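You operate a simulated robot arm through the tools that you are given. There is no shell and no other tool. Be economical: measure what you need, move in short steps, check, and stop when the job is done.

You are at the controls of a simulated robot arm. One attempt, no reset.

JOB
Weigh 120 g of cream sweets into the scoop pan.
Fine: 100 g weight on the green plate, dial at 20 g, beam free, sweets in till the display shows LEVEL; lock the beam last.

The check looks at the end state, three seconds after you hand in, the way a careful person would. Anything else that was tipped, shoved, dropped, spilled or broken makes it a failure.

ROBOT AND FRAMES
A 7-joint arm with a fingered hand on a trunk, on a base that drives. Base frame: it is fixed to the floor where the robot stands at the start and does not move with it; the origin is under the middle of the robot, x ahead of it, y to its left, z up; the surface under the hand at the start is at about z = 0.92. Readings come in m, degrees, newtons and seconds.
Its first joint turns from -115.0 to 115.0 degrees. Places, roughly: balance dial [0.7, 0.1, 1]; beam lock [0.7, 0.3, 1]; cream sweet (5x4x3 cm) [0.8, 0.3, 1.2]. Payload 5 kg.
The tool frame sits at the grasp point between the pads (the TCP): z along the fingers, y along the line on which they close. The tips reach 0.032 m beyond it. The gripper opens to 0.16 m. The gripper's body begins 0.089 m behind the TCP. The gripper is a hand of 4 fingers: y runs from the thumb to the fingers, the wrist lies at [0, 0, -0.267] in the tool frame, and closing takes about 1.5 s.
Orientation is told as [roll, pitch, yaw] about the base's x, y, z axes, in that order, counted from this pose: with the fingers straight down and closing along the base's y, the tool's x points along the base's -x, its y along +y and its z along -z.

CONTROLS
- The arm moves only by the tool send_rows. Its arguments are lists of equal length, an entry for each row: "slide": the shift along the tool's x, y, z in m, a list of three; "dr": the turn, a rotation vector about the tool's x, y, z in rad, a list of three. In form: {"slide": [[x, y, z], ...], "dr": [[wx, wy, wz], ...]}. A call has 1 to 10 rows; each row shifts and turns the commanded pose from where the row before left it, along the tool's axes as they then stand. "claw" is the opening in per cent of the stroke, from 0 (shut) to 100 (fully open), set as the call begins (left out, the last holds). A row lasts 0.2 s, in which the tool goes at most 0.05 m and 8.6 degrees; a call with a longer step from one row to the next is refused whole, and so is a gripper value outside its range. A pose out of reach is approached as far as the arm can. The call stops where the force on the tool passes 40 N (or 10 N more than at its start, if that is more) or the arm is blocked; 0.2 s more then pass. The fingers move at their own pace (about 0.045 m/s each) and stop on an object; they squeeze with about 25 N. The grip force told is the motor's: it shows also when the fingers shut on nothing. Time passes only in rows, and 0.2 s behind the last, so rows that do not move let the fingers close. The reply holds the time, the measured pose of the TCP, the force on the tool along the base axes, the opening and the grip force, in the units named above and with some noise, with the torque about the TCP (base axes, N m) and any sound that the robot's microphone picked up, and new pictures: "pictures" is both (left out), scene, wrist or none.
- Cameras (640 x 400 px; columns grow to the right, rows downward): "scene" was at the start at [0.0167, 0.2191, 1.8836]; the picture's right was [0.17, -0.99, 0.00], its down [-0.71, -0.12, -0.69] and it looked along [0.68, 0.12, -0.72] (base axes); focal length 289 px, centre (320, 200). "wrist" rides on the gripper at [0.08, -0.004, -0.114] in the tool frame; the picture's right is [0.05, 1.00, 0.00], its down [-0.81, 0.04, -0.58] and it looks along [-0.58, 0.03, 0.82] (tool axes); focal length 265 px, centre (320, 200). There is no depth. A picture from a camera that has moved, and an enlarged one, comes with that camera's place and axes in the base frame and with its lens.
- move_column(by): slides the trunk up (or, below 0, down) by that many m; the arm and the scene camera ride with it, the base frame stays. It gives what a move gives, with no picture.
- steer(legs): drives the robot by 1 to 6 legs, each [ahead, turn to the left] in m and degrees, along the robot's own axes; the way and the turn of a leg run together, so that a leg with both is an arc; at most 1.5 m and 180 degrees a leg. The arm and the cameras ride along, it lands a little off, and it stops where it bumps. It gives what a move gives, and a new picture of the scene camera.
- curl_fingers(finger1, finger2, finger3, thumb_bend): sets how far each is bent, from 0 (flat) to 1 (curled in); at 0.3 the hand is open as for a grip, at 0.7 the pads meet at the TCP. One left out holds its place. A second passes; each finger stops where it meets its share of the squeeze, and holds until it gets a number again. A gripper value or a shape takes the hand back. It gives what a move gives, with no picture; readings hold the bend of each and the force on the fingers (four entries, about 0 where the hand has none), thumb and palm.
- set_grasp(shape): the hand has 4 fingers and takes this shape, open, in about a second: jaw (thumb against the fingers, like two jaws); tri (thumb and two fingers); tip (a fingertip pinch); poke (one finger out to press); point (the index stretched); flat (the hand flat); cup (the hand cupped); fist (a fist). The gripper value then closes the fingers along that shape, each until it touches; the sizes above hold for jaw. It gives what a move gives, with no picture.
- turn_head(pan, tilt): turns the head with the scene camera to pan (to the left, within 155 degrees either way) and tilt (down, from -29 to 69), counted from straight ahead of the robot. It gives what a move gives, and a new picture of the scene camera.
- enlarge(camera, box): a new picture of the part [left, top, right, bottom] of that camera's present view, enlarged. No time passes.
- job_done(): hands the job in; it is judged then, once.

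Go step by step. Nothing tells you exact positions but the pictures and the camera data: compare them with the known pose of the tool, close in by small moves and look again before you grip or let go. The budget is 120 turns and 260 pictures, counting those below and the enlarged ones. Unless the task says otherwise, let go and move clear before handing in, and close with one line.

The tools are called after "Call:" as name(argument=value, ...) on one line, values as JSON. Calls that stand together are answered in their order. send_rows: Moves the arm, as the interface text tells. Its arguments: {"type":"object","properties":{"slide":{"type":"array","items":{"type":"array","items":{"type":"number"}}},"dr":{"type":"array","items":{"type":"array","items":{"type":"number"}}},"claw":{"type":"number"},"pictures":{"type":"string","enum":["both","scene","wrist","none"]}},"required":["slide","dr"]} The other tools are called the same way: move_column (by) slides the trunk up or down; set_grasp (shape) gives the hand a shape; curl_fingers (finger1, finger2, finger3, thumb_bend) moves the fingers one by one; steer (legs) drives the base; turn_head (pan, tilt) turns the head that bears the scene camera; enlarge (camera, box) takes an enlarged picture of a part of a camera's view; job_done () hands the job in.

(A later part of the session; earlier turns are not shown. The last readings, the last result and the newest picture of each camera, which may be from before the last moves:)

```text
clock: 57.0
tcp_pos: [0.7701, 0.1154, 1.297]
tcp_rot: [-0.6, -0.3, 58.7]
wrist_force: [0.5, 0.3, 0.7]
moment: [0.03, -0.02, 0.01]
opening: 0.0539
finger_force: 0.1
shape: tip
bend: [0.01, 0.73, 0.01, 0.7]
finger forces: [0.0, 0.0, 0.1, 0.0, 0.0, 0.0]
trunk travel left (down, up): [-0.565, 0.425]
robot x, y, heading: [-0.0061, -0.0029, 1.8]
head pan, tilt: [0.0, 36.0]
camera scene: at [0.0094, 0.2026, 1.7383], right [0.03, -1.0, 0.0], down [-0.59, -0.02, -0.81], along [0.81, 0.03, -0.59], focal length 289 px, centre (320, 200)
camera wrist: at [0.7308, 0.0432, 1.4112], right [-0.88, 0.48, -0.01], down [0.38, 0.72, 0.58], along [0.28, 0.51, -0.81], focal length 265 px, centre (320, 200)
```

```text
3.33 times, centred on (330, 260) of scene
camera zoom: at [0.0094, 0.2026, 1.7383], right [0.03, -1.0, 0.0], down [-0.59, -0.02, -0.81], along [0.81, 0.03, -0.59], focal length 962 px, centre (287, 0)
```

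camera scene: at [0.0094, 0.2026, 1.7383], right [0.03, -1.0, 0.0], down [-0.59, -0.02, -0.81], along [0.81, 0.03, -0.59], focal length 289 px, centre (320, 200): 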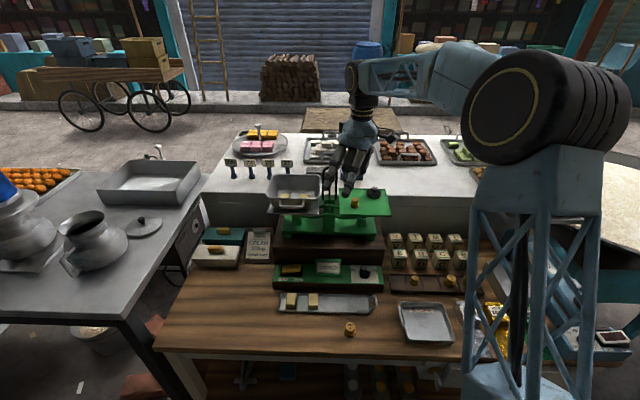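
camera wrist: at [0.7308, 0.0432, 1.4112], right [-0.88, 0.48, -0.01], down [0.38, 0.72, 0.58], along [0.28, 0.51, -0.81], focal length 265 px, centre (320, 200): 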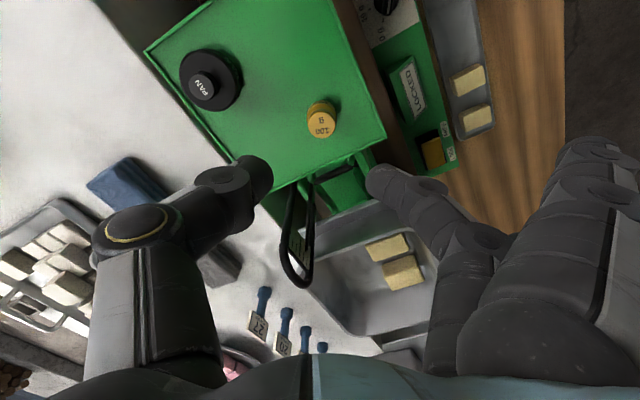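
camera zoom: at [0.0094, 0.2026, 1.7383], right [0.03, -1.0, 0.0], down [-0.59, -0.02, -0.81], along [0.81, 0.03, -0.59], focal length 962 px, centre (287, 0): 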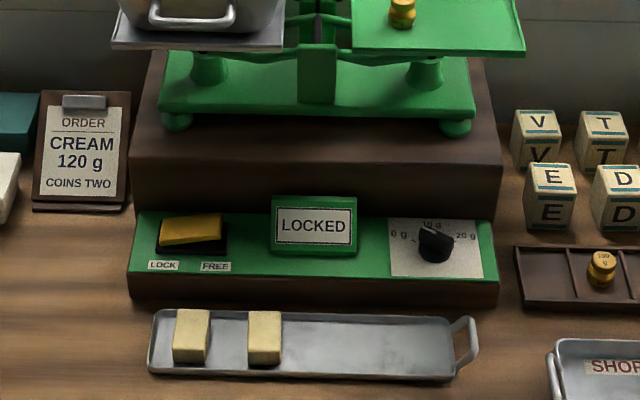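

The weight is set and nothing else has changed. Next is the dial, so I'll zoom in on the knob and the lock.

Call:
enlarge(camera="scene", box=[340, 250, 388, 286])

Call:
enlarge(camera="scene", box=[272, 250, 344, 290])

Call:
enlarge(camera="scene", box=[260, 130, 420, 230])

```text
11.11 times, centred on (364, 268) of scene
camera zoom: at [0.0094, 0.2026, 1.7383], right [0.03, -1.0, 0.0], down [-0.59, -0.02, -0.81], along [0.81, 0.03, -0.59], focal length 3206 px, centre (-169, -556)
```

zoom: 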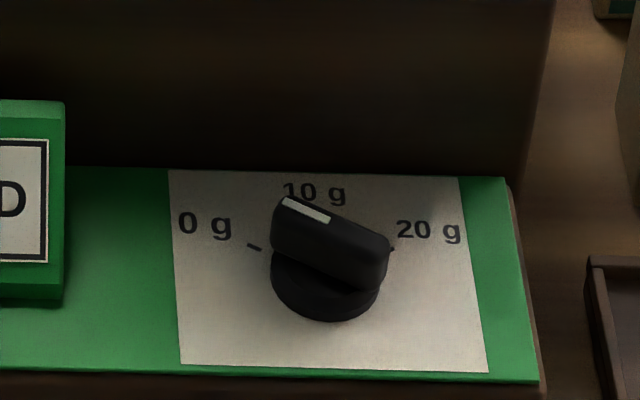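

```text
8.89 times, centred on (308, 270) of scene
camera zoom: at [0.0094, 0.2026, 1.7383], right [0.03, -1.0, 0.0], down [-0.59, -0.02, -0.81], along [0.81, 0.03, -0.59], focal length 2565 px, centre (427, -422)
```

zoom: 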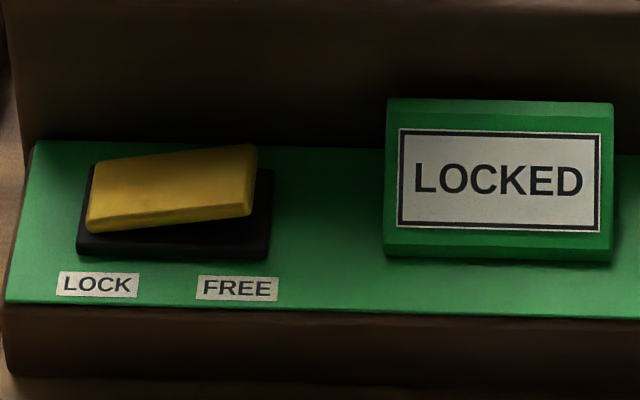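

```text
4.00 times, centred on (340, 180) of scene
camera zoom: at [0.0094, 0.2026, 1.7383], right [0.03, -1.0, 0.0], down [-0.59, -0.02, -0.81], along [0.81, 0.03, -0.59], focal length 1154 px, centre (240, 280)
```

zoom: 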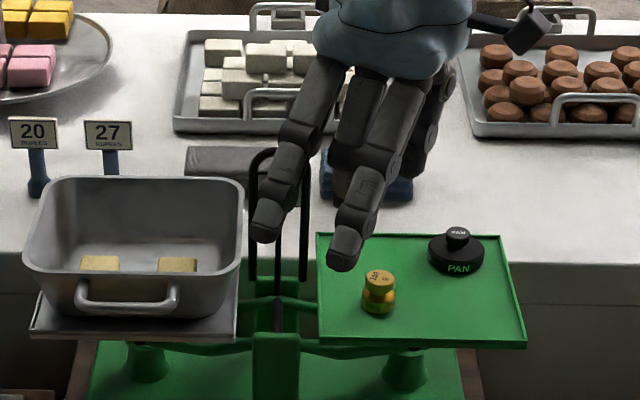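

The rocker has its LOCK side down, and the knob mark sits about 50° left of straight ahead with 20 g about 60° to the right. I'll move back over the panel and try a pinch with the outer fingers curled out of the way.

Call:
send_rows(slide=[[0.006, 0.008, 0], [0.012, 0.014, 0], [0.015, 0.018, 0], [0.015, 0.018, 0], [0.015, 0.018, 0.005], [0.015, 0.018, 0.01], [0.013, 0.016, 0.01], [0.012, 0.014, 0.01], [0.007, 0.008, 0.005], [0, 0, 0]], dr=[[0, 0, 0], [0, 0, 0.02], [0, 0, 0.04], [0, 0, 0.04], [0, 0, 0.04], [0, 0, 0.01], [0, 0, 0], [0, 0, 0], [0, 0, 0], [0, 0, 0]], pictures="none")

Call:
curl_fingers(finger1=1, finger3=1, finger2=0.55, thumb_bend=0.55)

Call:
send_rows(slide=[[0, 0, 0]], dr=[[0, 0, 0]], pictures="both")

Call:
enlarge(camera="scene", box=[270, 160, 430, 290])

```text
clock: 59.2
tcp_pos: [0.5993, 0.1049, 1.2576]
tcp_rot: [-0.5, -0.4, 50.1]
wrist_force: [0.5, -0.2, 1.0]
moment: [-0.05, -0.01, 0.04]
opening: 0.0538
finger_force: 0.1
shape: tip
bend: [0.01, 0.73, 0.01, 0.7]
finger forces: [0.0, 0.0, 0.0, 0.0, 0.0, 0.1]
trunk travel left (down, up): [-0.565, 0.425]
robot x, y, heading: [-0.0098, -0.0035, 1.9]
head pan, tilt: [0.0, 36.0]
```

```text
clock: 60.2
tcp_pos: [0.5991, 0.1042, 1.256]
tcp_rot: [-0.5, -0.4, 50.2]
wrist_force: [0.7, 0.1, -0.1]
moment: [0.02, -0.01, -0.04]
opening: 0.0584
finger_force: 0.0
shape: fingers
bend: [1.0, 0.55, 1.0, 0.55]
finger forces: [0.0, 0.0, 0.0, 0.1, 0.0, 0.0]
trunk travel left (down, up): [-0.565, 0.425]
robot x, y, heading: [-0.007, -0.0001, 1.7]
head pan, tilt: [0.0, 36.0]
```

```text
clock: 60.6
tcp_pos: [0.5986, 0.1044, 1.2566]
tcp_rot: [-0.5, -0.4, 50.2]
wrist_force: [0.7, 1.0, 0.1]
moment: [0.0, 0.01, 0.0]
opening: 0.0587
finger_force: 0.0
shape: fingers
bend: [1.0, 0.55, 1.0, 0.55]
finger forces: [0.0, 0.1, 0.0, 0.1, 0.0, 0.1]
trunk travel left (down, up): [-0.565, 0.425]
robot x, y, heading: [-0.0095, -0.0031, 2.1]
head pan, tilt: [0.0, 36.0]
camera scene: at [0.0093, 0.2026, 1.7383], right [0.03, -1.0, 0.0], down [-0.59, -0.02, -0.81], along [0.81, 0.03, -0.59], focal length 289 px, centre (320, 200)
camera wrist: at [0.5502, 0.0399, 1.37], right [-0.8, 0.6, -0.01], down [0.48, 0.65, 0.58], along [0.36, 0.46, -0.81], focal length 265 px, centre (320, 200)
```

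scene: 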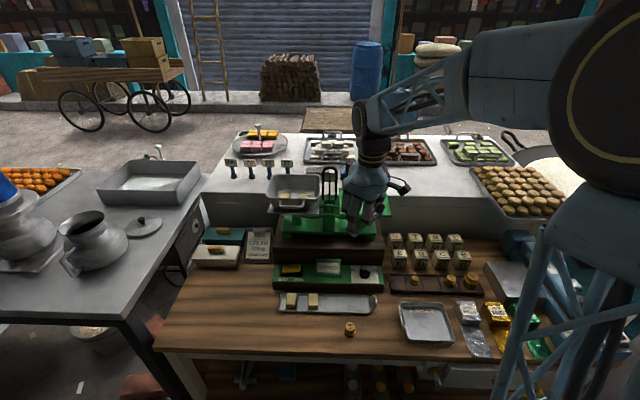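
wrist: 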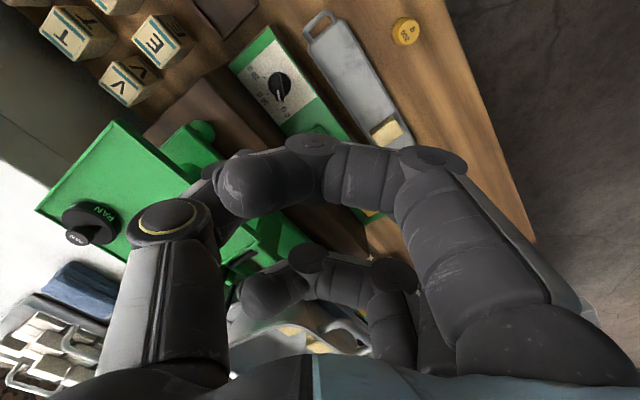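

```text
3.08 times, centred on (350, 225) of scene
camera zoom: at [0.0093, 0.2026, 1.7383], right [0.03, -1.0, 0.0], down [-0.59, -0.02, -0.81], along [0.81, 0.03, -0.59], focal length 888 px, centre (228, 123)
```

zoom: 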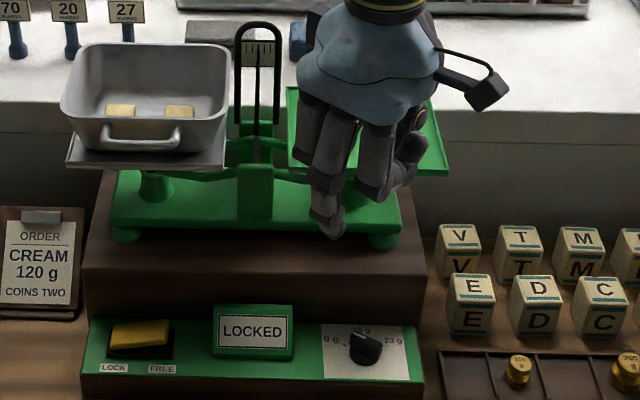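

The curled fingers block the wrist view. I'll look at the poke shape instead, since I need it for the rocker and it could push the knob's tail around.

Call:
set_grasp(shape="poke")

Call:
send_rows(slide=[[0, 0, 0]], dr=[[0, 0, 0]], pictures="wrist")

Call:
enlarge(camera="scene", box=[270, 160, 430, 290])

```text
clock: 61.5
tcp_pos: [0.5983, 0.1055, 1.2559]
tcp_rot: [-0.5, -0.4, 50.1]
wrist_force: [0.8, 0.2, 0.3]
moment: [-0.01, -0.02, 0.03]
opening: 0.0
finger_force: 0.0
shape: poke
bend: [1.0, 1.0, 1.0, 0.47]
finger forces: [0.0, 0.0, 0.1, 0.1, 0.0, 0.0]
trunk travel left (down, up): [-0.565, 0.425]
robot x, y, heading: [-0.0099, -0.0048, 2.0]
head pan, tilt: [0.0, 36.0]
```

```text
clock: 61.9
tcp_pos: [0.5987, 0.1043, 1.2565]
tcp_rot: [-0.5, -0.4, 50.1]
wrist_force: [0.0, -1.1, 0.2]
moment: [-0.03, 0.01, -0.02]
opening: 0.0004
finger_force: 0.0
shape: poke
bend: [1.0, 1.0, 1.0, 0.47]
finger forces: [0.0, 0.0, 0.0, 0.0, 0.1, 0.1]
trunk travel left (down, up): [-0.565, 0.425]
robot x, y, heading: [-0.0109, -0.0009, 2.0]
head pan, tilt: [0.0, 36.0]
camera wrist: at [0.5502, 0.0399, 1.37], right [-0.8, 0.6, -0.01], down [0.48, 0.65, 0.58], along [0.36, 0.46, -0.81], focal length 265 px, centre (320, 200)
```

wrist: 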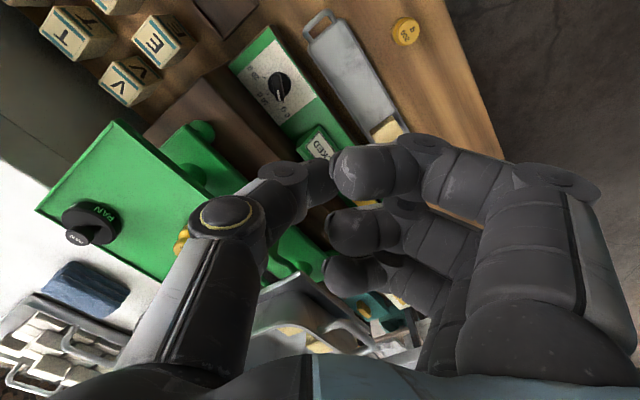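

```text
3.08 times, centred on (350, 225) of scene
camera zoom: at [0.0093, 0.2026, 1.7383], right [0.03, -1.0, 0.0], down [-0.59, -0.02, -0.81], along [0.81, 0.03, -0.59], focal length 888 px, centre (228, 123)
```

zoom: 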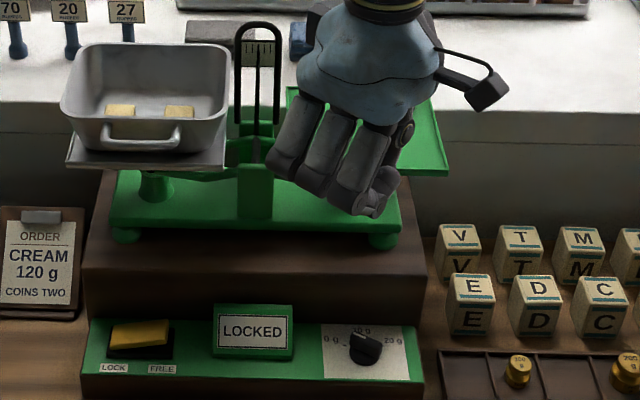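

The poke shape isn't obviously useful, so I'll use the closed tip pinch as a stylus, with the spread fingers pointing back toward me (yaw 90°). I'll set that up above the knob.

Call:
set_grasp(shape="tip")

Call:
send_rows(slide=[[0.003, 0, 0], [0.005, 0, 0.01], [0.007, 0, 0.015], [0.007, 0, 0.015], [0.007, 0, 0.02], [0.007, 0, 0.02], [0.006, 0, 0.02], [0, 0, 0.01], [0, 0, 0]], dr=[[0, 0, -0.05], [0, 0, -0.1], [0, 0, -0.12], [0, 0, -0.12], [0, 0, -0.12], [0, 0, -0.12], [0, 0, -0.06], [0, 0, 0], [0, 0, 0]], claw=0, pictures="both")

Call:
enlarge(camera="scene", box=[300, 200, 428, 290])

```text
clock: 62.8
tcp_pos: [0.5999, 0.1053, 1.2566]
tcp_rot: [-0.5, -0.4, 50.1]
wrist_force: [0.4, -0.7, 0.1]
moment: [-0.03, 0.01, -0.01]
opening: 0.16
finger_force: 0.1
shape: tip
bend: [0.01, 0.3, 0.01, 0.3]
finger forces: [0.0, 0.1, 0.0, 0.0, 0.1, 0.1]
trunk travel left (down, up): [-0.565, 0.425]
robot x, y, heading: [-0.0097, -0.0055, 1.8]
head pan, tilt: [0.0, 36.0]
```

```text
clock: 64.8
tcp_pos: [0.5848, 0.0649, 1.1462]
tcp_rot: [-0.7, 0.0, 89.7]
wrist_force: [-0.2, -0.2, 0.1]
moment: [-0.02, 0.0, 0.0]
opening: 0.0
finger_force: 2.8
shape: tip
bend: [0.01, 0.63, 0.01, 0.66]
finger forces: [0.0, 0.1, 0.0, 0.1, 0.0, 0.0]
trunk travel left (down, up): [-0.565, 0.425]
robot x, y, heading: [-0.0061, -0.0023, 2.0]
head pan, tilt: [0.0, 36.0]
camera scene: at [0.0092, 0.2026, 1.7383], right [0.03, -1.0, 0.0], down [-0.59, -0.02, -0.81], along [0.81, 0.03, -0.59], focal length 289 px, centre (320, 200)
camera wrist: at [0.5881, -0.0154, 1.2603], right [-1.0, -0.05, -0.01], down [-0.04, 0.82, 0.58], along [-0.02, 0.58, -0.82], focal length 265 px, centre (320, 200)
```

scene: 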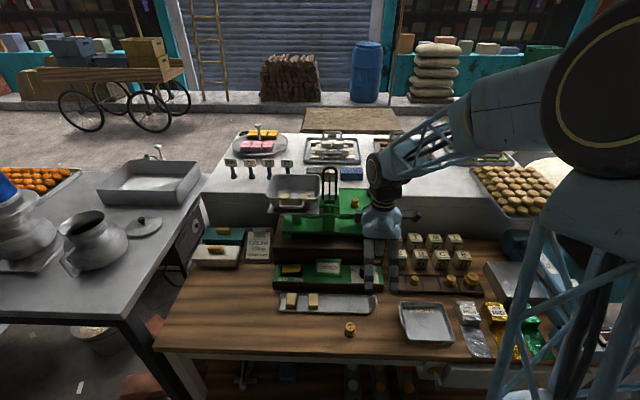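
wrist: 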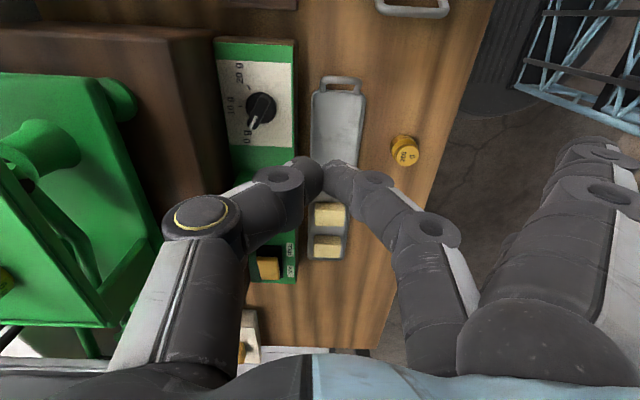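

```text
4.44 times, centred on (364, 245) of scene
camera zoom: at [0.0092, 0.2026, 1.7383], right [0.03, -1.0, 0.0], down [-0.59, -0.02, -0.81], along [0.81, 0.03, -0.59], focal length 1283 px, centre (124, 0)
```

zoom: 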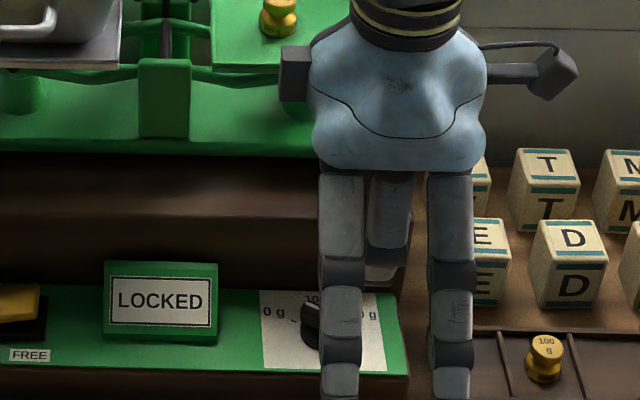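

From both cameras the knob is near [0.647, 0.075, 0.975]. I'll get a closer look.

Call:
enlarge(camera="wrist", box=[200, 40, 360, 140])

```text
4.00 times, centred on (280, 90) of wrist
camera zoom: at [0.5881, -0.0154, 1.2603], right [-1.0, -0.05, -0.01], down [-0.04, 0.82, 0.58], along [-0.02, 0.58, -0.82], focal length 1062 px, centre (480, 640)
```

zoom: 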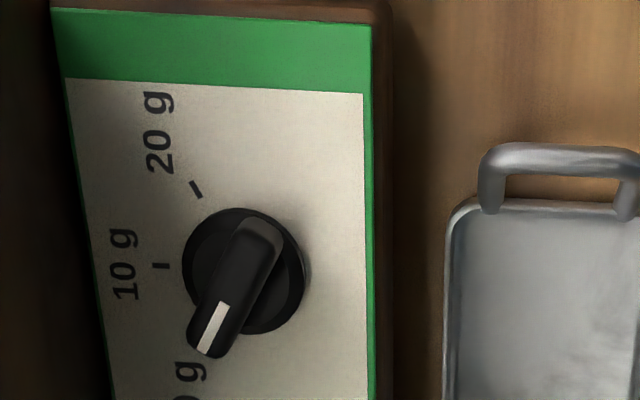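

The knob reads about 0 g, so it needs a 120° clockwise turn. I'll position the stylus to the right of the knob's tail and lower it carefully.

Call:
send_rows(slide=[[0.008, -0.01, 0], [0.012, -0.016, 0.01], [0.012, -0.016, 0.02], [0.003, -0.006, 0.02], [0, 0, 0.02], [0, 0, 0.02], [0, 0, 0.01], [0, 0, 0]], dr=[[0, 0, 0], [0, 0, 0], [0, 0, 0], [0, 0, 0], [0, 0, 0], [0, 0, 0], [0, 0, 0], [0, 0, 0]], claw=0, pictures="wrist")

Call:
enlarge(camera="wrist", box=[200, 100, 360, 200])

Call:
enlarge(camera="scene", box=[320, 210, 448, 300])

```text
clock: 66.6
tcp_pos: [0.633, 0.0304, 1.0484]
tcp_rot: [-0.7, -0.1, 89.6]
wrist_force: [0.6, -0.5, 0.2]
moment: [0.01, 0.0, -0.02]
opening: 0.0001
finger_force: 24.8
shape: tip
bend: [0.28, 0.64, 0.28, 0.67]
finger forces: [0.1, 0.0, 0.0, 0.0, 0.0, 0.0]
trunk travel left (down, up): [-0.565, 0.425]
robot x, y, heading: [-0.0117, -0.0038, 1.9]
head pan, tilt: [0.0, 36.0]
camera wrist: at [0.6367, -0.0501, 1.1609], right [-1.0, -0.05, -0.01], down [-0.04, 0.82, 0.58], along [-0.02, 0.58, -0.82], focal length 265 px, centre (320, 200)
```

wrist: 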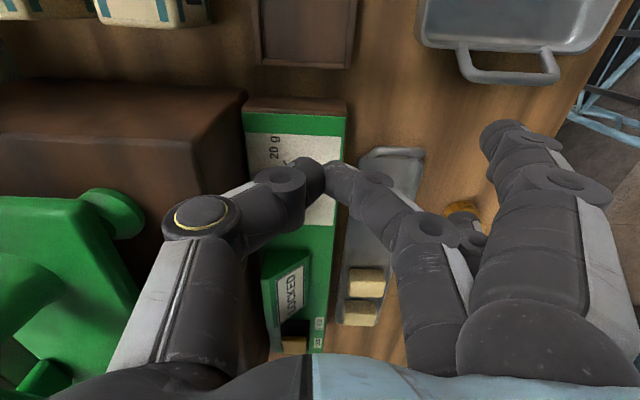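

```text
4.00 times, centred on (280, 150) of wrist
camera zoom: at [0.6367, -0.0501, 1.1609], right [-1.0, -0.05, -0.01], down [-0.04, 0.82, 0.58], along [-0.02, 0.58, -0.82], focal length 1062 px, centre (480, 400)
```

zoom: 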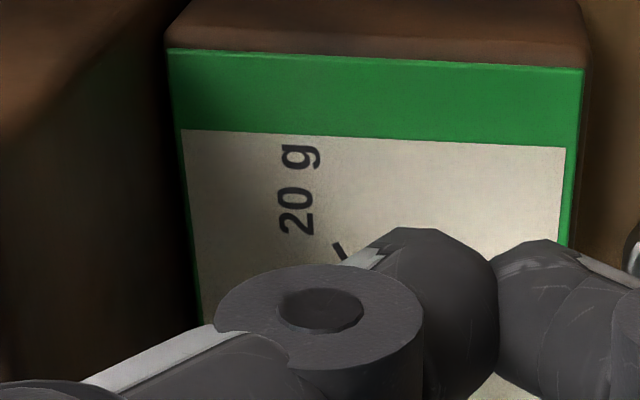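

```text
4.44 times, centred on (384, 255) of scene
camera zoom: at [0.0093, 0.2026, 1.7383], right [0.03, -1.0, 0.0], down [-0.59, -0.02, -0.81], along [0.81, 0.03, -0.59], focal length 1283 px, centre (36, -44)
```

zoom: 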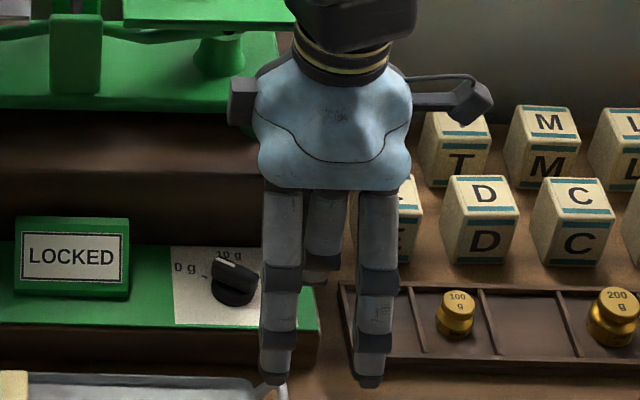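

The flat fingers are near the tray handle but well above it. I'll feel for the panel surface beside the knob with small steps.

Call:
send_rows(slide=[[0, 0, 0.01], [0, 0, 0.008], [0, 0, 0.004], [0, 0, 0]], dr=[[0, 0, 0], [0, 0, 0], [0, 0, 0], [0, 0, 0]], pictures="none")

Call:
send_rows(slide=[[0, 0, 0.003], [0, 0, 0.003], [0, 0, 0]], dr=[[0, 0, 0], [0, 0, 0], [0, 0, 0]], pictures="none")

Call:
enlarge(camera="scene", box=[340, 230, 420, 290])

```text
clock: 67.6
tcp_pos: [0.6324, 0.0306, 1.0242]
tcp_rot: [-0.7, -0.1, 89.7]
wrist_force: [-0.3, -0.4, 0.6]
moment: [0.0, -0.01, 0.01]
opening: 0.0002
finger_force: 25.3
shape: tip
bend: [0.28, 0.64, 0.28, 0.67]
finger forces: [0.1, 0.0, 0.1, 0.1, 0.0, 0.0]
trunk travel left (down, up): [-0.565, 0.425]
robot x, y, heading: [-0.0064, -0.0041, 2.0]
head pan, tilt: [0.0, 36.0]
```

```text
clock: 68.4
tcp_pos: [0.6336, 0.0282, 1.0179]
tcp_rot: [-0.6, 0.1, 89.6]
wrist_force: [1.2, -0.3, -0.4]
moment: [-0.02, -0.02, 0.0]
opening: 0.0001
finger_force: 24.9
shape: tip
bend: [0.28, 0.64, 0.28, 0.67]
finger forces: [0.0, 0.1, 0.1, 0.0, 0.0, 0.0]
trunk travel left (down, up): [-0.565, 0.425]
robot x, y, heading: [-0.008, -0.0048, 1.7]
head pan, tilt: [0.0, 36.0]
```

```text
6.67 times, centred on (380, 260) of scene
camera zoom: at [0.0093, 0.2026, 1.7383], right [0.03, -1.0, 0.0], down [-0.59, -0.02, -0.81], along [0.81, 0.03, -0.59], focal length 1924 px, centre (-80, -200)
```

zoom: 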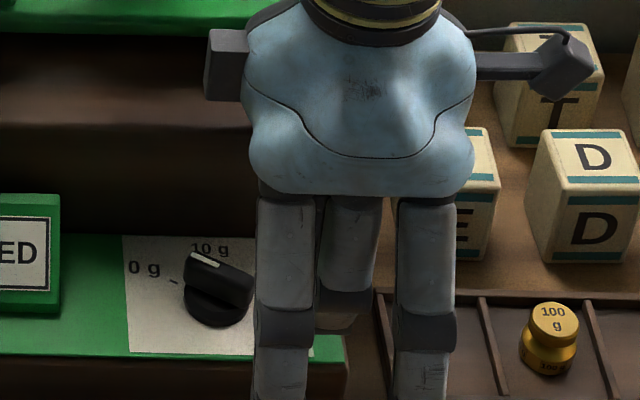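

The tip sits at about bar mid-height (bar top ≈ 0.997). Now I'll push left (+y) slowly against the knob's tail.

Call:
send_rows(slide=[[-0.003, 0, 0.002], [-0.004, 0, 0], [-0.004, 0, 0], [-0.004, 0, 0], [-0.004, 0, 0], [-0.004, 0, 0], [-0.004, 0, 0], [-0.004, 0, 0], [0, 0, 0]], dr=[[0, 0, 0], [0, 0, 0], [0, 0, 0], [0, 0, 0], [0, 0, 0], [0, 0, 0], [0, 0, 0], [0, 0, 0], [0, 0, 0]], pictures="wrist")

Call:
enlarge(camera="scene", box=[330, 235, 410, 295])

```text
clock: 70.0
tcp_pos: [0.6332, 0.0476, 1.0168]
tcp_rot: [-0.6, 0.5, 89.1]
wrist_force: [-3.1, -15.1, 10.2]
moment: [-0.35, -0.02, -0.14]
opening: 0.0
finger_force: 25.3
shape: tip
bend: [0.28, 0.64, 0.28, 0.68]
finger forces: [0.0, 0.1, 0.0, 0.1, 0.0, 0.0]
trunk travel left (down, up): [-0.565, 0.425]
robot x, y, heading: [-0.0082, -0.0035, 1.5]
head pan, tilt: [0.0, 36.0]
stopped in row 7: the force on the tool passed its limit at 44 N (the readings are from after the stop); the commanded pose is now the measured one
camera wrist: at [0.6362, -0.0325, 1.1322], right [-1.0, -0.04, -0.01], down [-0.04, 0.82, 0.57], along [-0.01, 0.57, -0.82], focal length 265 px, centre (320, 200)
```

wrist: 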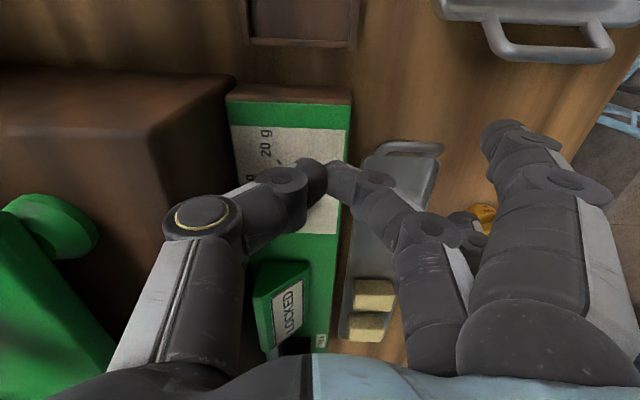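

```text
6.67 times, centred on (370, 265) of scene
camera zoom: at [0.009, 0.2021, 1.7385], right [0.03, -1.0, 0.0], down [-0.59, -0.02, -0.81], along [0.81, 0.02, -0.59], focal length 1924 px, centre (-13, -233)
```

zoom: 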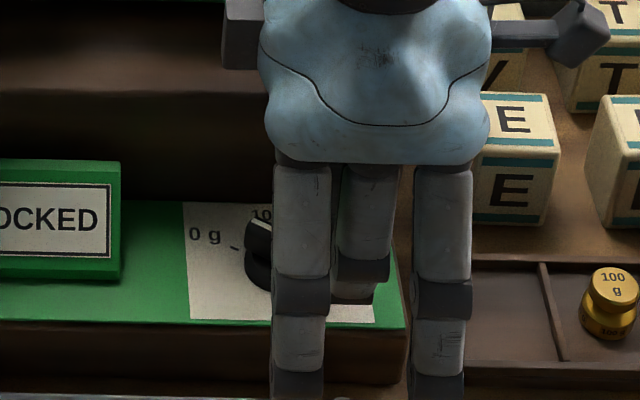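

The stylus met the knob's round base. I'll back off a little, raise about 6 mm, and push again on the bar alone.

Call:
send_rows(slide=[[0.006, 0, 0], [0, 0, -0.006], [0, 0, 0]], dr=[[0, 0, 0], [0, 0, 0], [0, 0, 0]], pictures="none")

Call:
send_rows(slide=[[-0.003, 0, 0], [-0.003, 0, 0], [-0.003, 0, 0], [-0.003, 0, 0], [-0.003, 0, 0], [-0.003, 0, 0], [0, 0, 0]], dr=[[0, 0, 0], [0, 0, 0], [0, 0, 0], [0, 0, 0], [0, 0, 0], [0, 0, 0], [0, 0, 0]], pictures="none")

Call:
enlarge(camera="scene", box=[330, 235, 410, 295])

```text
clock: 70.8
tcp_pos: [0.633, 0.0441, 1.0219]
tcp_rot: [-0.6, 0.4, 89.3]
wrist_force: [-0.9, -0.8, 0.4]
moment: [0.02, 0.01, 0.02]
opening: 0.0
finger_force: 24.9
shape: tip
bend: [0.28, 0.64, 0.28, 0.67]
finger forces: [0.0, 0.0, 0.1, 0.1, 0.0, 0.1]
trunk travel left (down, up): [-0.565, 0.425]
robot x, y, heading: [-0.0074, -0.0014, 1.5]
head pan, tilt: [0.0, 36.0]
```

```text
clock: 72.4
tcp_pos: [0.6335, 0.0636, 1.024]
tcp_rot: [-0.8, 0.3, 89.2]
wrist_force: [1.7, -0.6, 22.1]
moment: [0.12, -0.21, -0.06]
opening: 0.0
finger_force: 24.8
shape: tip
bend: [0.28, 0.65, 0.28, 0.69]
finger forces: [0.0, 0.1, 0.0, 0.0, 0.0, 0.0]
trunk travel left (down, up): [-0.565, 0.425]
robot x, y, heading: [-0.0082, -0.0037, 1.8]
head pan, tilt: [0.0, 36.0]
```

```text
6.67 times, centred on (370, 265) of scene
camera zoom: at [0.0086, 0.2021, 1.7386], right [0.03, -1.0, 0.0], down [-0.59, -0.02, -0.81], along [0.81, 0.02, -0.59], focal length 1924 px, centre (-13, -233)
```

zoom: 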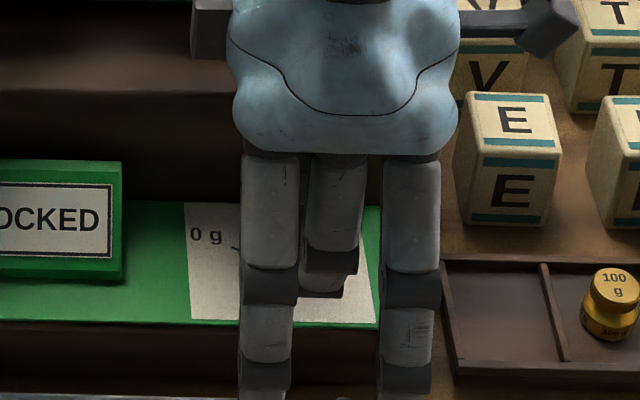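

The tip climbed on top of the knob (22 N upward). I'll lift off and see whether the knob turned.

Call:
send_rows(slide=[[0, 0, -0.01], [0.01, 0, -0.02], [0.02, 0.0, -0.01], [0.02, 0.0, 0], [0.01, 0, 0], [0, 0, 0]], dr=[[0, 0, 0], [0, 0, 0], [0, 0, 0], [0, 0, 0], [0, 0, 0], [0, 0, 0]], pictures="none")

Call:
enlarge(camera="scene", box=[340, 250, 388, 286])

Call:
enlarge(camera="wrist", box=[200, 100, 360, 200])

```text
clock: 73.8
tcp_pos: [0.632, 0.0026, 1.0635]
tcp_rot: [-0.5, 0.3, 89.3]
wrist_force: [-0.4, 0.0, -0.5]
moment: [-0.01, 0.0, -0.02]
opening: 0.0
finger_force: 25.1
shape: tip
bend: [0.28, 0.65, 0.28, 0.68]
finger forces: [0.0, 0.0, 0.0, 0.0, 0.1, 0.0]
trunk travel left (down, up): [-0.565, 0.425]
robot x, y, heading: [-0.0091, -0.0041, 1.6]
head pan, tilt: [0.0, 36.0]
```

```text
11.11 times, centred on (364, 268) of scene
camera zoom: at [0.0099, 0.2024, 1.7383], right [0.03, -1.0, 0.0], down [-0.59, -0.02, -0.81], along [0.81, 0.02, -0.59], focal length 3206 px, centre (-169, -556)
```

zoom: 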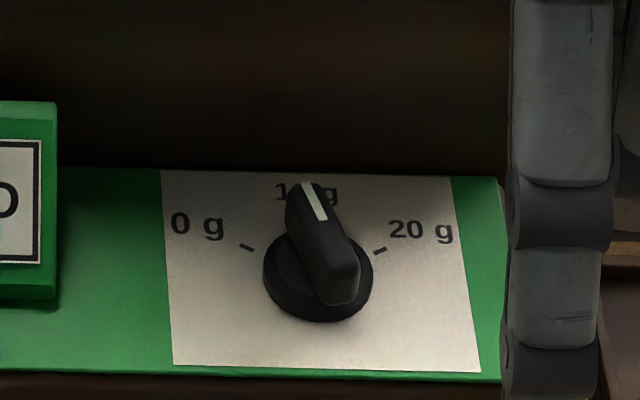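

```text
4.00 times, centred on (280, 150) of wrist
camera zoom: at [0.6353, -0.0785, 1.178], right [-1.0, -0.04, -0.01], down [-0.04, 0.82, 0.57], along [-0.02, 0.57, -0.82], focal length 1062 px, centre (480, 400)
```

zoom: 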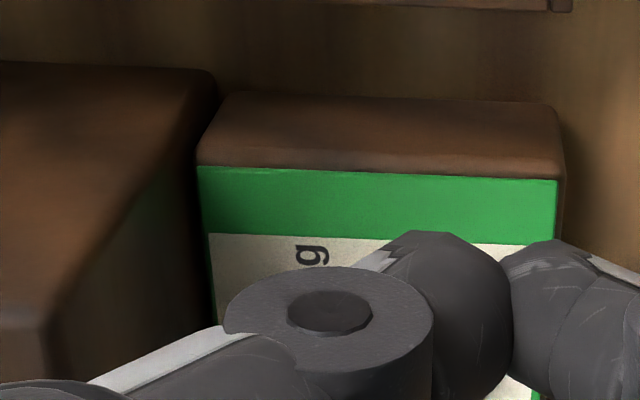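

The knob turned to about 7 g. Now I'll push farther out on its tail to continue the turn.

Call:
send_rows(slide=[[-0.012, 0.003, 0], [-0.015, 0.003, 0.01], [-0.012, 0, 0.015], [0, 0, 0.0135], [0, 0, 0.005], [0, 0, 0]], dr=[[0, 0, 0], [0, 0, 0], [0, 0, 0], [0, 0, 0], [0, 0, 0], [0, 0, 0]], pictures="none")

Call:
send_rows(slide=[[-0.004, 0, 0], [-0.004, 0, 0], [-0.004, 0, 0], [-0.004, 0, 0], [-0.004, 0, 0], [-0.004, 0, 0], [-0.004, 0, 0], [0, 0, 0]], dr=[[0, 0, 0], [0, 0, 0], [0, 0, 0], [0, 0, 0], [0, 0, 0], [0, 0, 0], [0, 0, 0], [0, 0, 0]], pictures="none")

Call:
send_rows(slide=[[0.006, 0, 0], [0.012, 0, -0.02], [0.02, 0.0, -0.02], [0.02, 0.0, 0], [0.01, 0, 0], [0, 0, 0]], dr=[[0, 0, 0], [0, 0, 0], [0, 0, 0], [0, 0, 0], [0, 0, 0], [0, 0, 0]], pictures="none")

Call:
enlarge(camera="scene", box=[340, 250, 388, 286])

```text
clock: 75.2
tcp_pos: [0.6276, 0.0392, 1.0205]
tcp_rot: [-0.4, 0.4, 89.3]
wrist_force: [-0.3, 0.3, 0.6]
moment: [-0.01, 0.0, 0.01]
opening: 0.0
finger_force: 25.0
shape: tip
bend: [0.28, 0.65, 0.28, 0.68]
finger forces: [0.0, 0.1, 0.0, 0.0, 0.0, 0.0]
trunk travel left (down, up): [-0.565, 0.425]
robot x, y, heading: [-0.0069, -0.0061, 1.6]
head pan, tilt: [0.0, 36.0]
```

```text
clock: 77.0
tcp_pos: [0.6291, 0.0691, 1.0194]
tcp_rot: [-0.5, 0.4, 89.3]
wrist_force: [-1.6, -1.0, 1.6]
moment: [0.02, 0.04, 0.01]
opening: 0.0003
finger_force: 25.0
shape: tip
bend: [0.28, 0.65, 0.28, 0.68]
finger forces: [0.1, 0.0, 0.0, 0.0, 0.0, 0.1]
trunk travel left (down, up): [-0.565, 0.425]
robot x, y, heading: [-0.0056, -0.0037, 1.5]
head pan, tilt: [0.0, 36.0]
```

```text
clock: 78.4
tcp_pos: [0.6266, 0.0034, 1.0605]
tcp_rot: [-0.6, 0.4, 89.3]
wrist_force: [0.4, 0.2, -0.3]
moment: [0.01, 0.01, 0.02]
opening: 0.0
finger_force: 25.1
shape: tip
bend: [0.28, 0.65, 0.28, 0.68]
finger forces: [0.0, 0.0, 0.1, 0.0, 0.0, 0.0]
trunk travel left (down, up): [-0.565, 0.425]
robot x, y, heading: [-0.0096, -0.0042, 1.7]
head pan, tilt: [0.0, 36.0]
```

```text
11.11 times, centred on (364, 268) of scene
camera zoom: at [0.0098, 0.2023, 1.7383], right [0.03, -1.0, 0.0], down [-0.59, -0.02, -0.81], along [0.81, 0.02, -0.59], focal length 3206 px, centre (-169, -556)
```

zoom: 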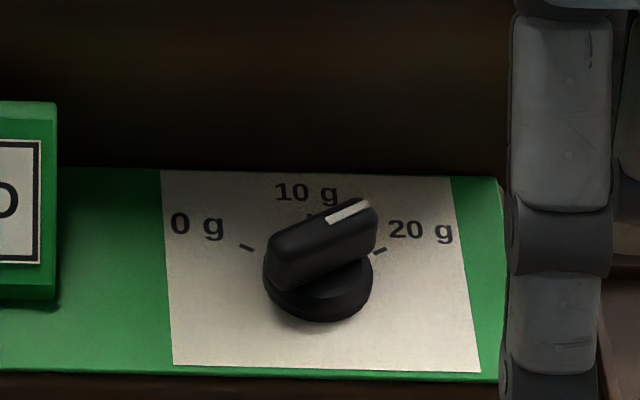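

By symmetry with the start (≈0 g) the knob should now be near 20 g. I'll check it from above with the wrist camera.

Call:
send_rows(slide=[[-0.01, 0.01, -0.015], [-0.015, 0.01, -0.02], [-0.015, 0.01, -0.02], [-0.01, 0.01, -0.02], [-0.01, 0, -0.01], [0, 0, 0]], dr=[[0, 0, 0], [0, 0, 0], [0, 0, 0], [0, 0, 0], [0, 0, 0], [0, 0, 0]], pictures="none")

Call:
enlarge(camera="wrist", box=[200, 40, 360, 140])

```text
clock: 79.8
tcp_pos: [0.5859, 0.0635, 1.1434]
tcp_rot: [-0.6, 0.3, 89.3]
wrist_force: [0.1, -0.4, 0.5]
moment: [0.02, -0.01, -0.03]
opening: 0.0
finger_force: 24.7
shape: tip
bend: [0.28, 0.65, 0.28, 0.68]
finger forces: [0.1, 0.0, 0.0, 0.1, 0.0, 0.1]
trunk travel left (down, up): [-0.565, 0.425]
robot x, y, heading: [-0.0094, -0.0025, 1.6]
head pan, tilt: [0.0, 36.0]
```

```text
4.00 times, centred on (280, 90) of wrist
camera zoom: at [0.5895, -0.0166, 1.2582], right [-1.0, -0.04, -0.01], down [-0.04, 0.82, 0.57], along [-0.02, 0.57, -0.82], focal length 1062 px, centre (480, 640)
```

zoom: 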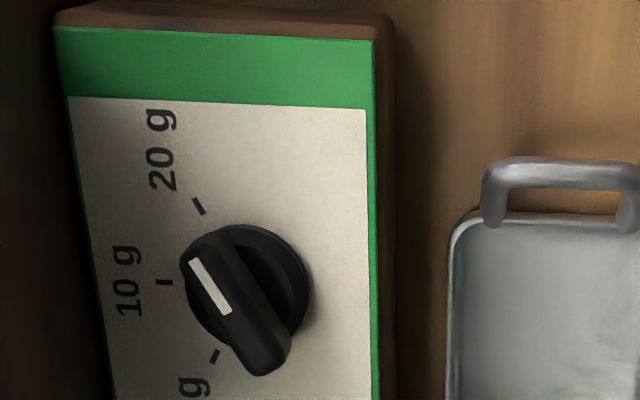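

The mark is about 3–4° short of the 20 g tick, so one more small nudge is needed, going about 2–3 mm farther than before.

Call:
send_rows(slide=[[0.008, -0.01, 0.01], [0.007, -0.015, 0.02], [0.005, -0.012, 0.025], [0.003, -0.004, 0.025], [0, 0, 0.02], [0, 0, 0.016], [0, 0, 0.007], [0, 0, 0]], dr=[[0, 0, 0], [0, 0, 0], [0, 0, 0], [0, 0, 0], [0, 0, 0], [0, 0, 0], [0, 0, 0], [0, 0, 0]], pictures="none")

```text
clock: 81.6
tcp_pos: [0.6275, 0.0391, 1.0204]
tcp_rot: [-0.5, 0.5, 89.3]
wrist_force: [0.0, 0.4, 0.7]
moment: [-0.02, 0.02, -0.02]
opening: 0.0
finger_force: 24.6
shape: tip
bend: [0.28, 0.65, 0.28, 0.68]
finger forces: [0.0, 0.1, 0.0, 0.1, 0.0, 0.0]
trunk travel left (down, up): [-0.565, 0.425]
robot x, y, heading: [-0.0118, -0.0011, 1.4]
head pan, tilt: [0.0, 36.0]
```

Call:
send_rows(slide=[[-0.006, 0, 0], [-0.006, 0, 0], [-0.006, 0, 0], [-0.006, 0, 0], [-0.003, 0, 0], [-0.002, 0, 0], [-0.0015, 0, 0], [0, 0, 0]], dr=[[0, 0, 0], [0, 0, 0], [0, 0, 0], [0, 0, 0], [0, 0, 0], [0, 0, 0], [0, 0, 0], [0, 0, 0]], pictures="none")

Call:
send_rows(slide=[[0.006, 0, 0], [0.012, 0, -0.02], [0.01, 0.006, -0.02], [0, 0.01, -0.02], [-0.01, 0.01, -0.02], [-0.015, 0.01, -0.02], [0, 0.005, -0.02], [0, 0, 0]], dr=[[0, 0, 0], [0, 0, 0], [0, 0, 0], [0, 0, 0], [0, 0, 0], [0, 0, 0], [0, 0, 0], [0, 0, 0]], pictures="none")

Call:
enlarge(camera="wrist", box=[200, 40, 360, 140])

```text
clock: 83.4
tcp_pos: [0.6292, 0.07, 1.0219]
tcp_rot: [-0.6, 0.4, 89.3]
wrist_force: [0.5, -0.7, 0.1]
moment: [0.0, 0.02, 0.02]
opening: 0.0
finger_force: 25.3
shape: tip
bend: [0.28, 0.65, 0.28, 0.68]
finger forces: [0.0, 0.0, 0.0, 0.0, 0.0, 0.0]
trunk travel left (down, up): [-0.565, 0.425]
robot x, y, heading: [-0.0097, -0.0045, 1.8]
head pan, tilt: [0.0, 36.0]
```

```text
clock: 85.2
tcp_pos: [0.5856, 0.0653, 1.1419]
tcp_rot: [-0.4, 0.5, 89.3]
wrist_force: [-0.2, -0.9, -0.6]
moment: [0.04, 0.02, -0.01]
opening: 0.0
finger_force: 24.7
shape: tip
bend: [0.28, 0.65, 0.28, 0.68]
finger forces: [0.0, 0.0, 0.0, 0.1, 0.1, 0.0]
trunk travel left (down, up): [-0.565, 0.425]
robot x, y, heading: [-0.01, -0.005, 1.5]
head pan, tilt: [0.0, 36.0]
```

```text
4.00 times, centred on (280, 90) of wrist
camera zoom: at [0.5889, -0.0154, 1.2559], right [-1.0, -0.04, -0.01], down [-0.04, 0.82, 0.57], along [-0.02, 0.57, -0.82], focal length 1062 px, centre (480, 640)
```

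zoom: 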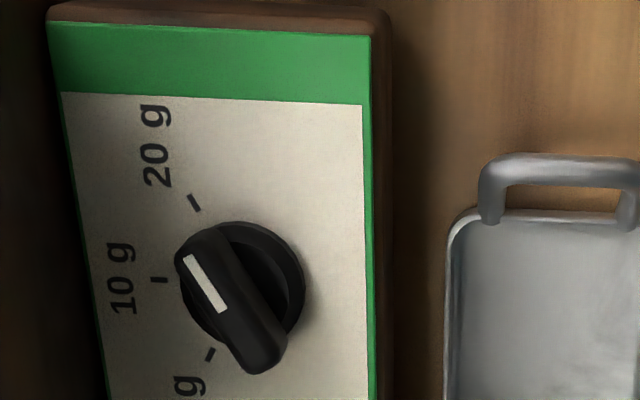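

Still about 3° short by eye, so I'll nudge once more, another 3–4 mm.

Call:
send_rows(slide=[[0.008, -0.01, 0.01], [0.007, -0.015, 0.02], [0.005, -0.012, 0.025], [0.003, -0.004, 0.025], [0.001, 0, 0.02], [0, 0, 0.016], [0, 0, 0.006], [0, 0, 0]], dr=[[0, 0, 0], [0, 0, 0], [0, 0, 0], [0, 0, 0], [0, 0, 0], [0, 0, 0], [0, 0, 0], [0, 0, 0]], pictures="none")

Call:
send_rows(slide=[[-0.006, 0, 0], [-0.006, 0, 0], [-0.006, 0, 0], [-0.006, 0, 0], [-0.006, 0, 0], [-0.002, 0, 0], [-0.002, 0, 0], [0, 0, 0]], dr=[[0, 0, 0], [0, 0, 0], [0, 0, 0], [0, 0, 0], [0, 0, 0], [0, 0, 0], [0, 0, 0], [0, 0, 0]], pictures="none")

Call:
send_rows(slide=[[0.006, 0, 0], [0.012, 0, -0.02], [0.01, 0.006, -0.02], [0, 0.01, -0.02], [-0.01, 0.01, -0.02], [-0.015, 0.01, -0.02], [0, 0.005, -0.02], [0, 0, 0]], dr=[[0, 0, 0], [0, 0, 0], [0, 0, 0], [0, 0, 0], [0, 0, 0], [0, 0, 0], [0, 0, 0], [0, 0, 0]], pictures="none")

Call:
enlarge(camera="wrist", box=[200, 40, 360, 140])

```text
clock: 87.0
tcp_pos: [0.6282, 0.0426, 1.0194]
tcp_rot: [-0.5, 0.5, 89.3]
wrist_force: [0.3, -0.3, 0.0]
moment: [-0.02, -0.01, -0.01]
opening: 0.0
finger_force: 25.2
shape: tip
bend: [0.28, 0.65, 0.28, 0.68]
finger forces: [0.0, 0.0, 0.0, 0.0, 0.1, 0.0]
trunk travel left (down, up): [-0.565, 0.425]
robot x, y, heading: [-0.0109, -0.0049, 1.8]
head pan, tilt: [0.0, 36.0]
```

```text
clock: 88.8
tcp_pos: [0.6289, 0.0739, 1.0199]
tcp_rot: [-0.6, 0.3, 89.2]
wrist_force: [-9.0, -11.8, 10.6]
moment: [-0.29, 0.14, -0.09]
opening: 0.0001
finger_force: 25.3
shape: tip
bend: [0.28, 0.65, 0.28, 0.69]
finger forces: [0.1, 0.0, 0.0, 0.0, 0.0, 0.1]
trunk travel left (down, up): [-0.565, 0.425]
robot x, y, heading: [-0.0103, -0.0013, 2.0]
head pan, tilt: [0.0, 36.0]
```

```text
clock: 90.6
tcp_pos: [0.5878, 0.0743, 1.1369]
tcp_rot: [-0.5, 0.4, 89.3]
wrist_force: [0.3, 0.3, 0.3]
moment: [0.05, 0.02, 0.04]
opening: 0.0002
finger_force: 25.1
shape: tip
bend: [0.28, 0.65, 0.28, 0.68]
finger forces: [0.1, 0.1, 0.0, 0.1, 0.0, 0.1]
trunk travel left (down, up): [-0.565, 0.425]
robot x, y, heading: [-0.0131, -0.0026, 1.7]
head pan, tilt: [0.0, 36.0]
```

```text
4.00 times, centred on (280, 90) of wrist
camera zoom: at [0.5911, -0.0057, 1.252], right [-1.0, -0.04, -0.01], down [-0.04, 0.82, 0.57], along [-0.02, 0.57, -0.82], focal length 1062 px, centre (480, 640)
```

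zoom: 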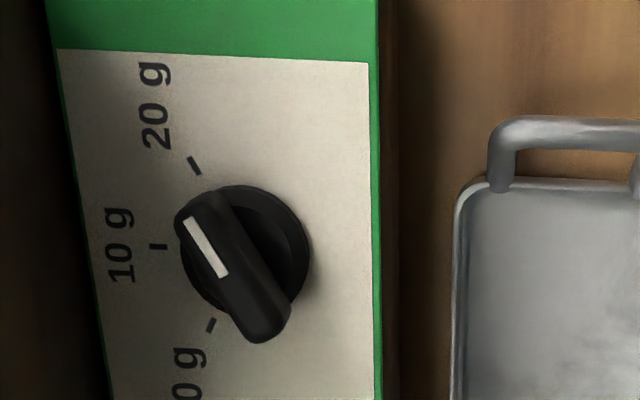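

The push met a stop and the mark lines up with the 20 g tick, so the dial is set. Next comes the rocker at about [0.645, 0.32]: I'll press its right (FREE) side with the hand at yaw 0, and flatten the outer fingers to keep them up.

Call:
curl_fingers(finger1=0, finger3=0)

Call:
send_rows(slide=[[0, 0, -0.01], [0, 0, -0.01], [0, 0, -0.01], [0, 0, 0], [0, 0, 0], [0, 0, 0], [0, 0, 0], [0, 0, 0], [0, 0, 0], [0, 0, 0]], dr=[[0, 0, 0.07], [0, 0, 0.14], [0, 0, 0.145], [0, 0, 0.145], [0, 0, 0.145], [0, 0, 0.145], [0, 0, 0.145], [0, 0, 0.145], [0, 0, 0.145], [0, 0, 0.145]], pictures="none")

Call:
send_rows(slide=[[0, 0.012, 0], [0, 0.02, 0], [0, 0.025, 0], [0, 0.025, 0], [0, 0.025, 0], [0, 0.025, 0], [0, 0.025, 0], [0, 0.025, 0], [0, 0.02, 0], [0, 0.012, 0]], dr=[[0, 0, 0.1], [0, 0, 0.06], [0, 0, 0.03], [0, 0, 0], [0, 0, 0], [0, 0, 0], [0, 0, 0], [0, 0, 0], [0, 0, 0], [0, 0, 0]], pictures="both")

```text
clock: 91.6
tcp_pos: [0.5873, 0.0745, 1.1374]
tcp_rot: [-0.4, 0.4, 89.3]
wrist_force: [0.7, 0.6, 0.6]
moment: [0.01, 0.0, 0.0]
opening: 0.1216
finger_force: 0.1
shape: fingers
bend: [0.0, 0.65, 0.0, 0.68]
finger forces: [0.0, 0.0, 0.1, 0.1, 0.1, 0.0]
trunk travel left (down, up): [-0.565, 0.425]
robot x, y, heading: [-0.0107, -0.0037, 1.8]
head pan, tilt: [0.0, 36.0]
```

```text
clock: 93.8
tcp_pos: [0.5856, 0.0741, 1.1691]
tcp_rot: [-0.5, -0.4, 10.7]
wrist_force: [0.6, -0.3, 0.7]
moment: [0.03, 0.01, 0.04]
opening: 0.1221
finger_force: 0.0
shape: fingers
bend: [0.0, 0.65, 0.0, 0.68]
finger forces: [0.0, 0.0, 0.0, 0.0, 0.1, 0.0]
trunk travel left (down, up): [-0.565, 0.425]
robot x, y, heading: [-0.0113, -0.0068, 1.8]
head pan, tilt: [0.0, 36.0]
```

```text
clock: 96.0
tcp_pos: [0.5822, 0.2875, 1.1666]
tcp_rot: [-0.4, -0.6, 0.0]
wrist_force: [0.0, 0.5, 0.6]
moment: [-0.01, -0.02, 0.05]
opening: 0.1219
finger_force: 0.0
shape: fingers
bend: [0.0, 0.65, 0.0, 0.68]
finger forces: [0.1, 0.0, 0.0, 0.0, 0.0, 0.1]
trunk travel left (down, up): [-0.565, 0.425]
robot x, y, heading: [-0.011, -0.0042, 1.9]
head pan, tilt: [0.0, 36.0]
camera scene: at [0.01, 0.2028, 1.7383], right [0.03, -1.0, 0.0], down [-0.59, -0.02, -0.81], along [0.81, 0.02, -0.59], focal length 289 px, centre (320, 200)
camera wrist: at [0.5012, 0.284, 1.2797], right [-0.05, 1.0, -0.01], down [0.81, 0.04, 0.58], along [0.58, 0.02, -0.81], focal length 265 px, centre (320, 200)
```

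scene: 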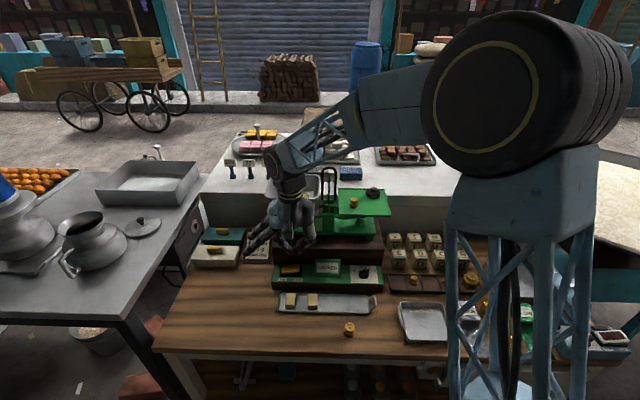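
wrist: 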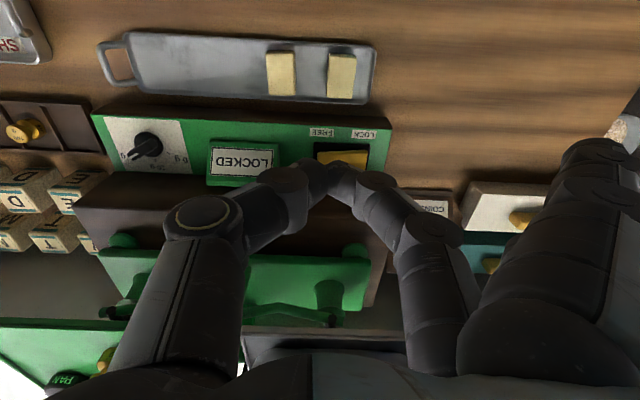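

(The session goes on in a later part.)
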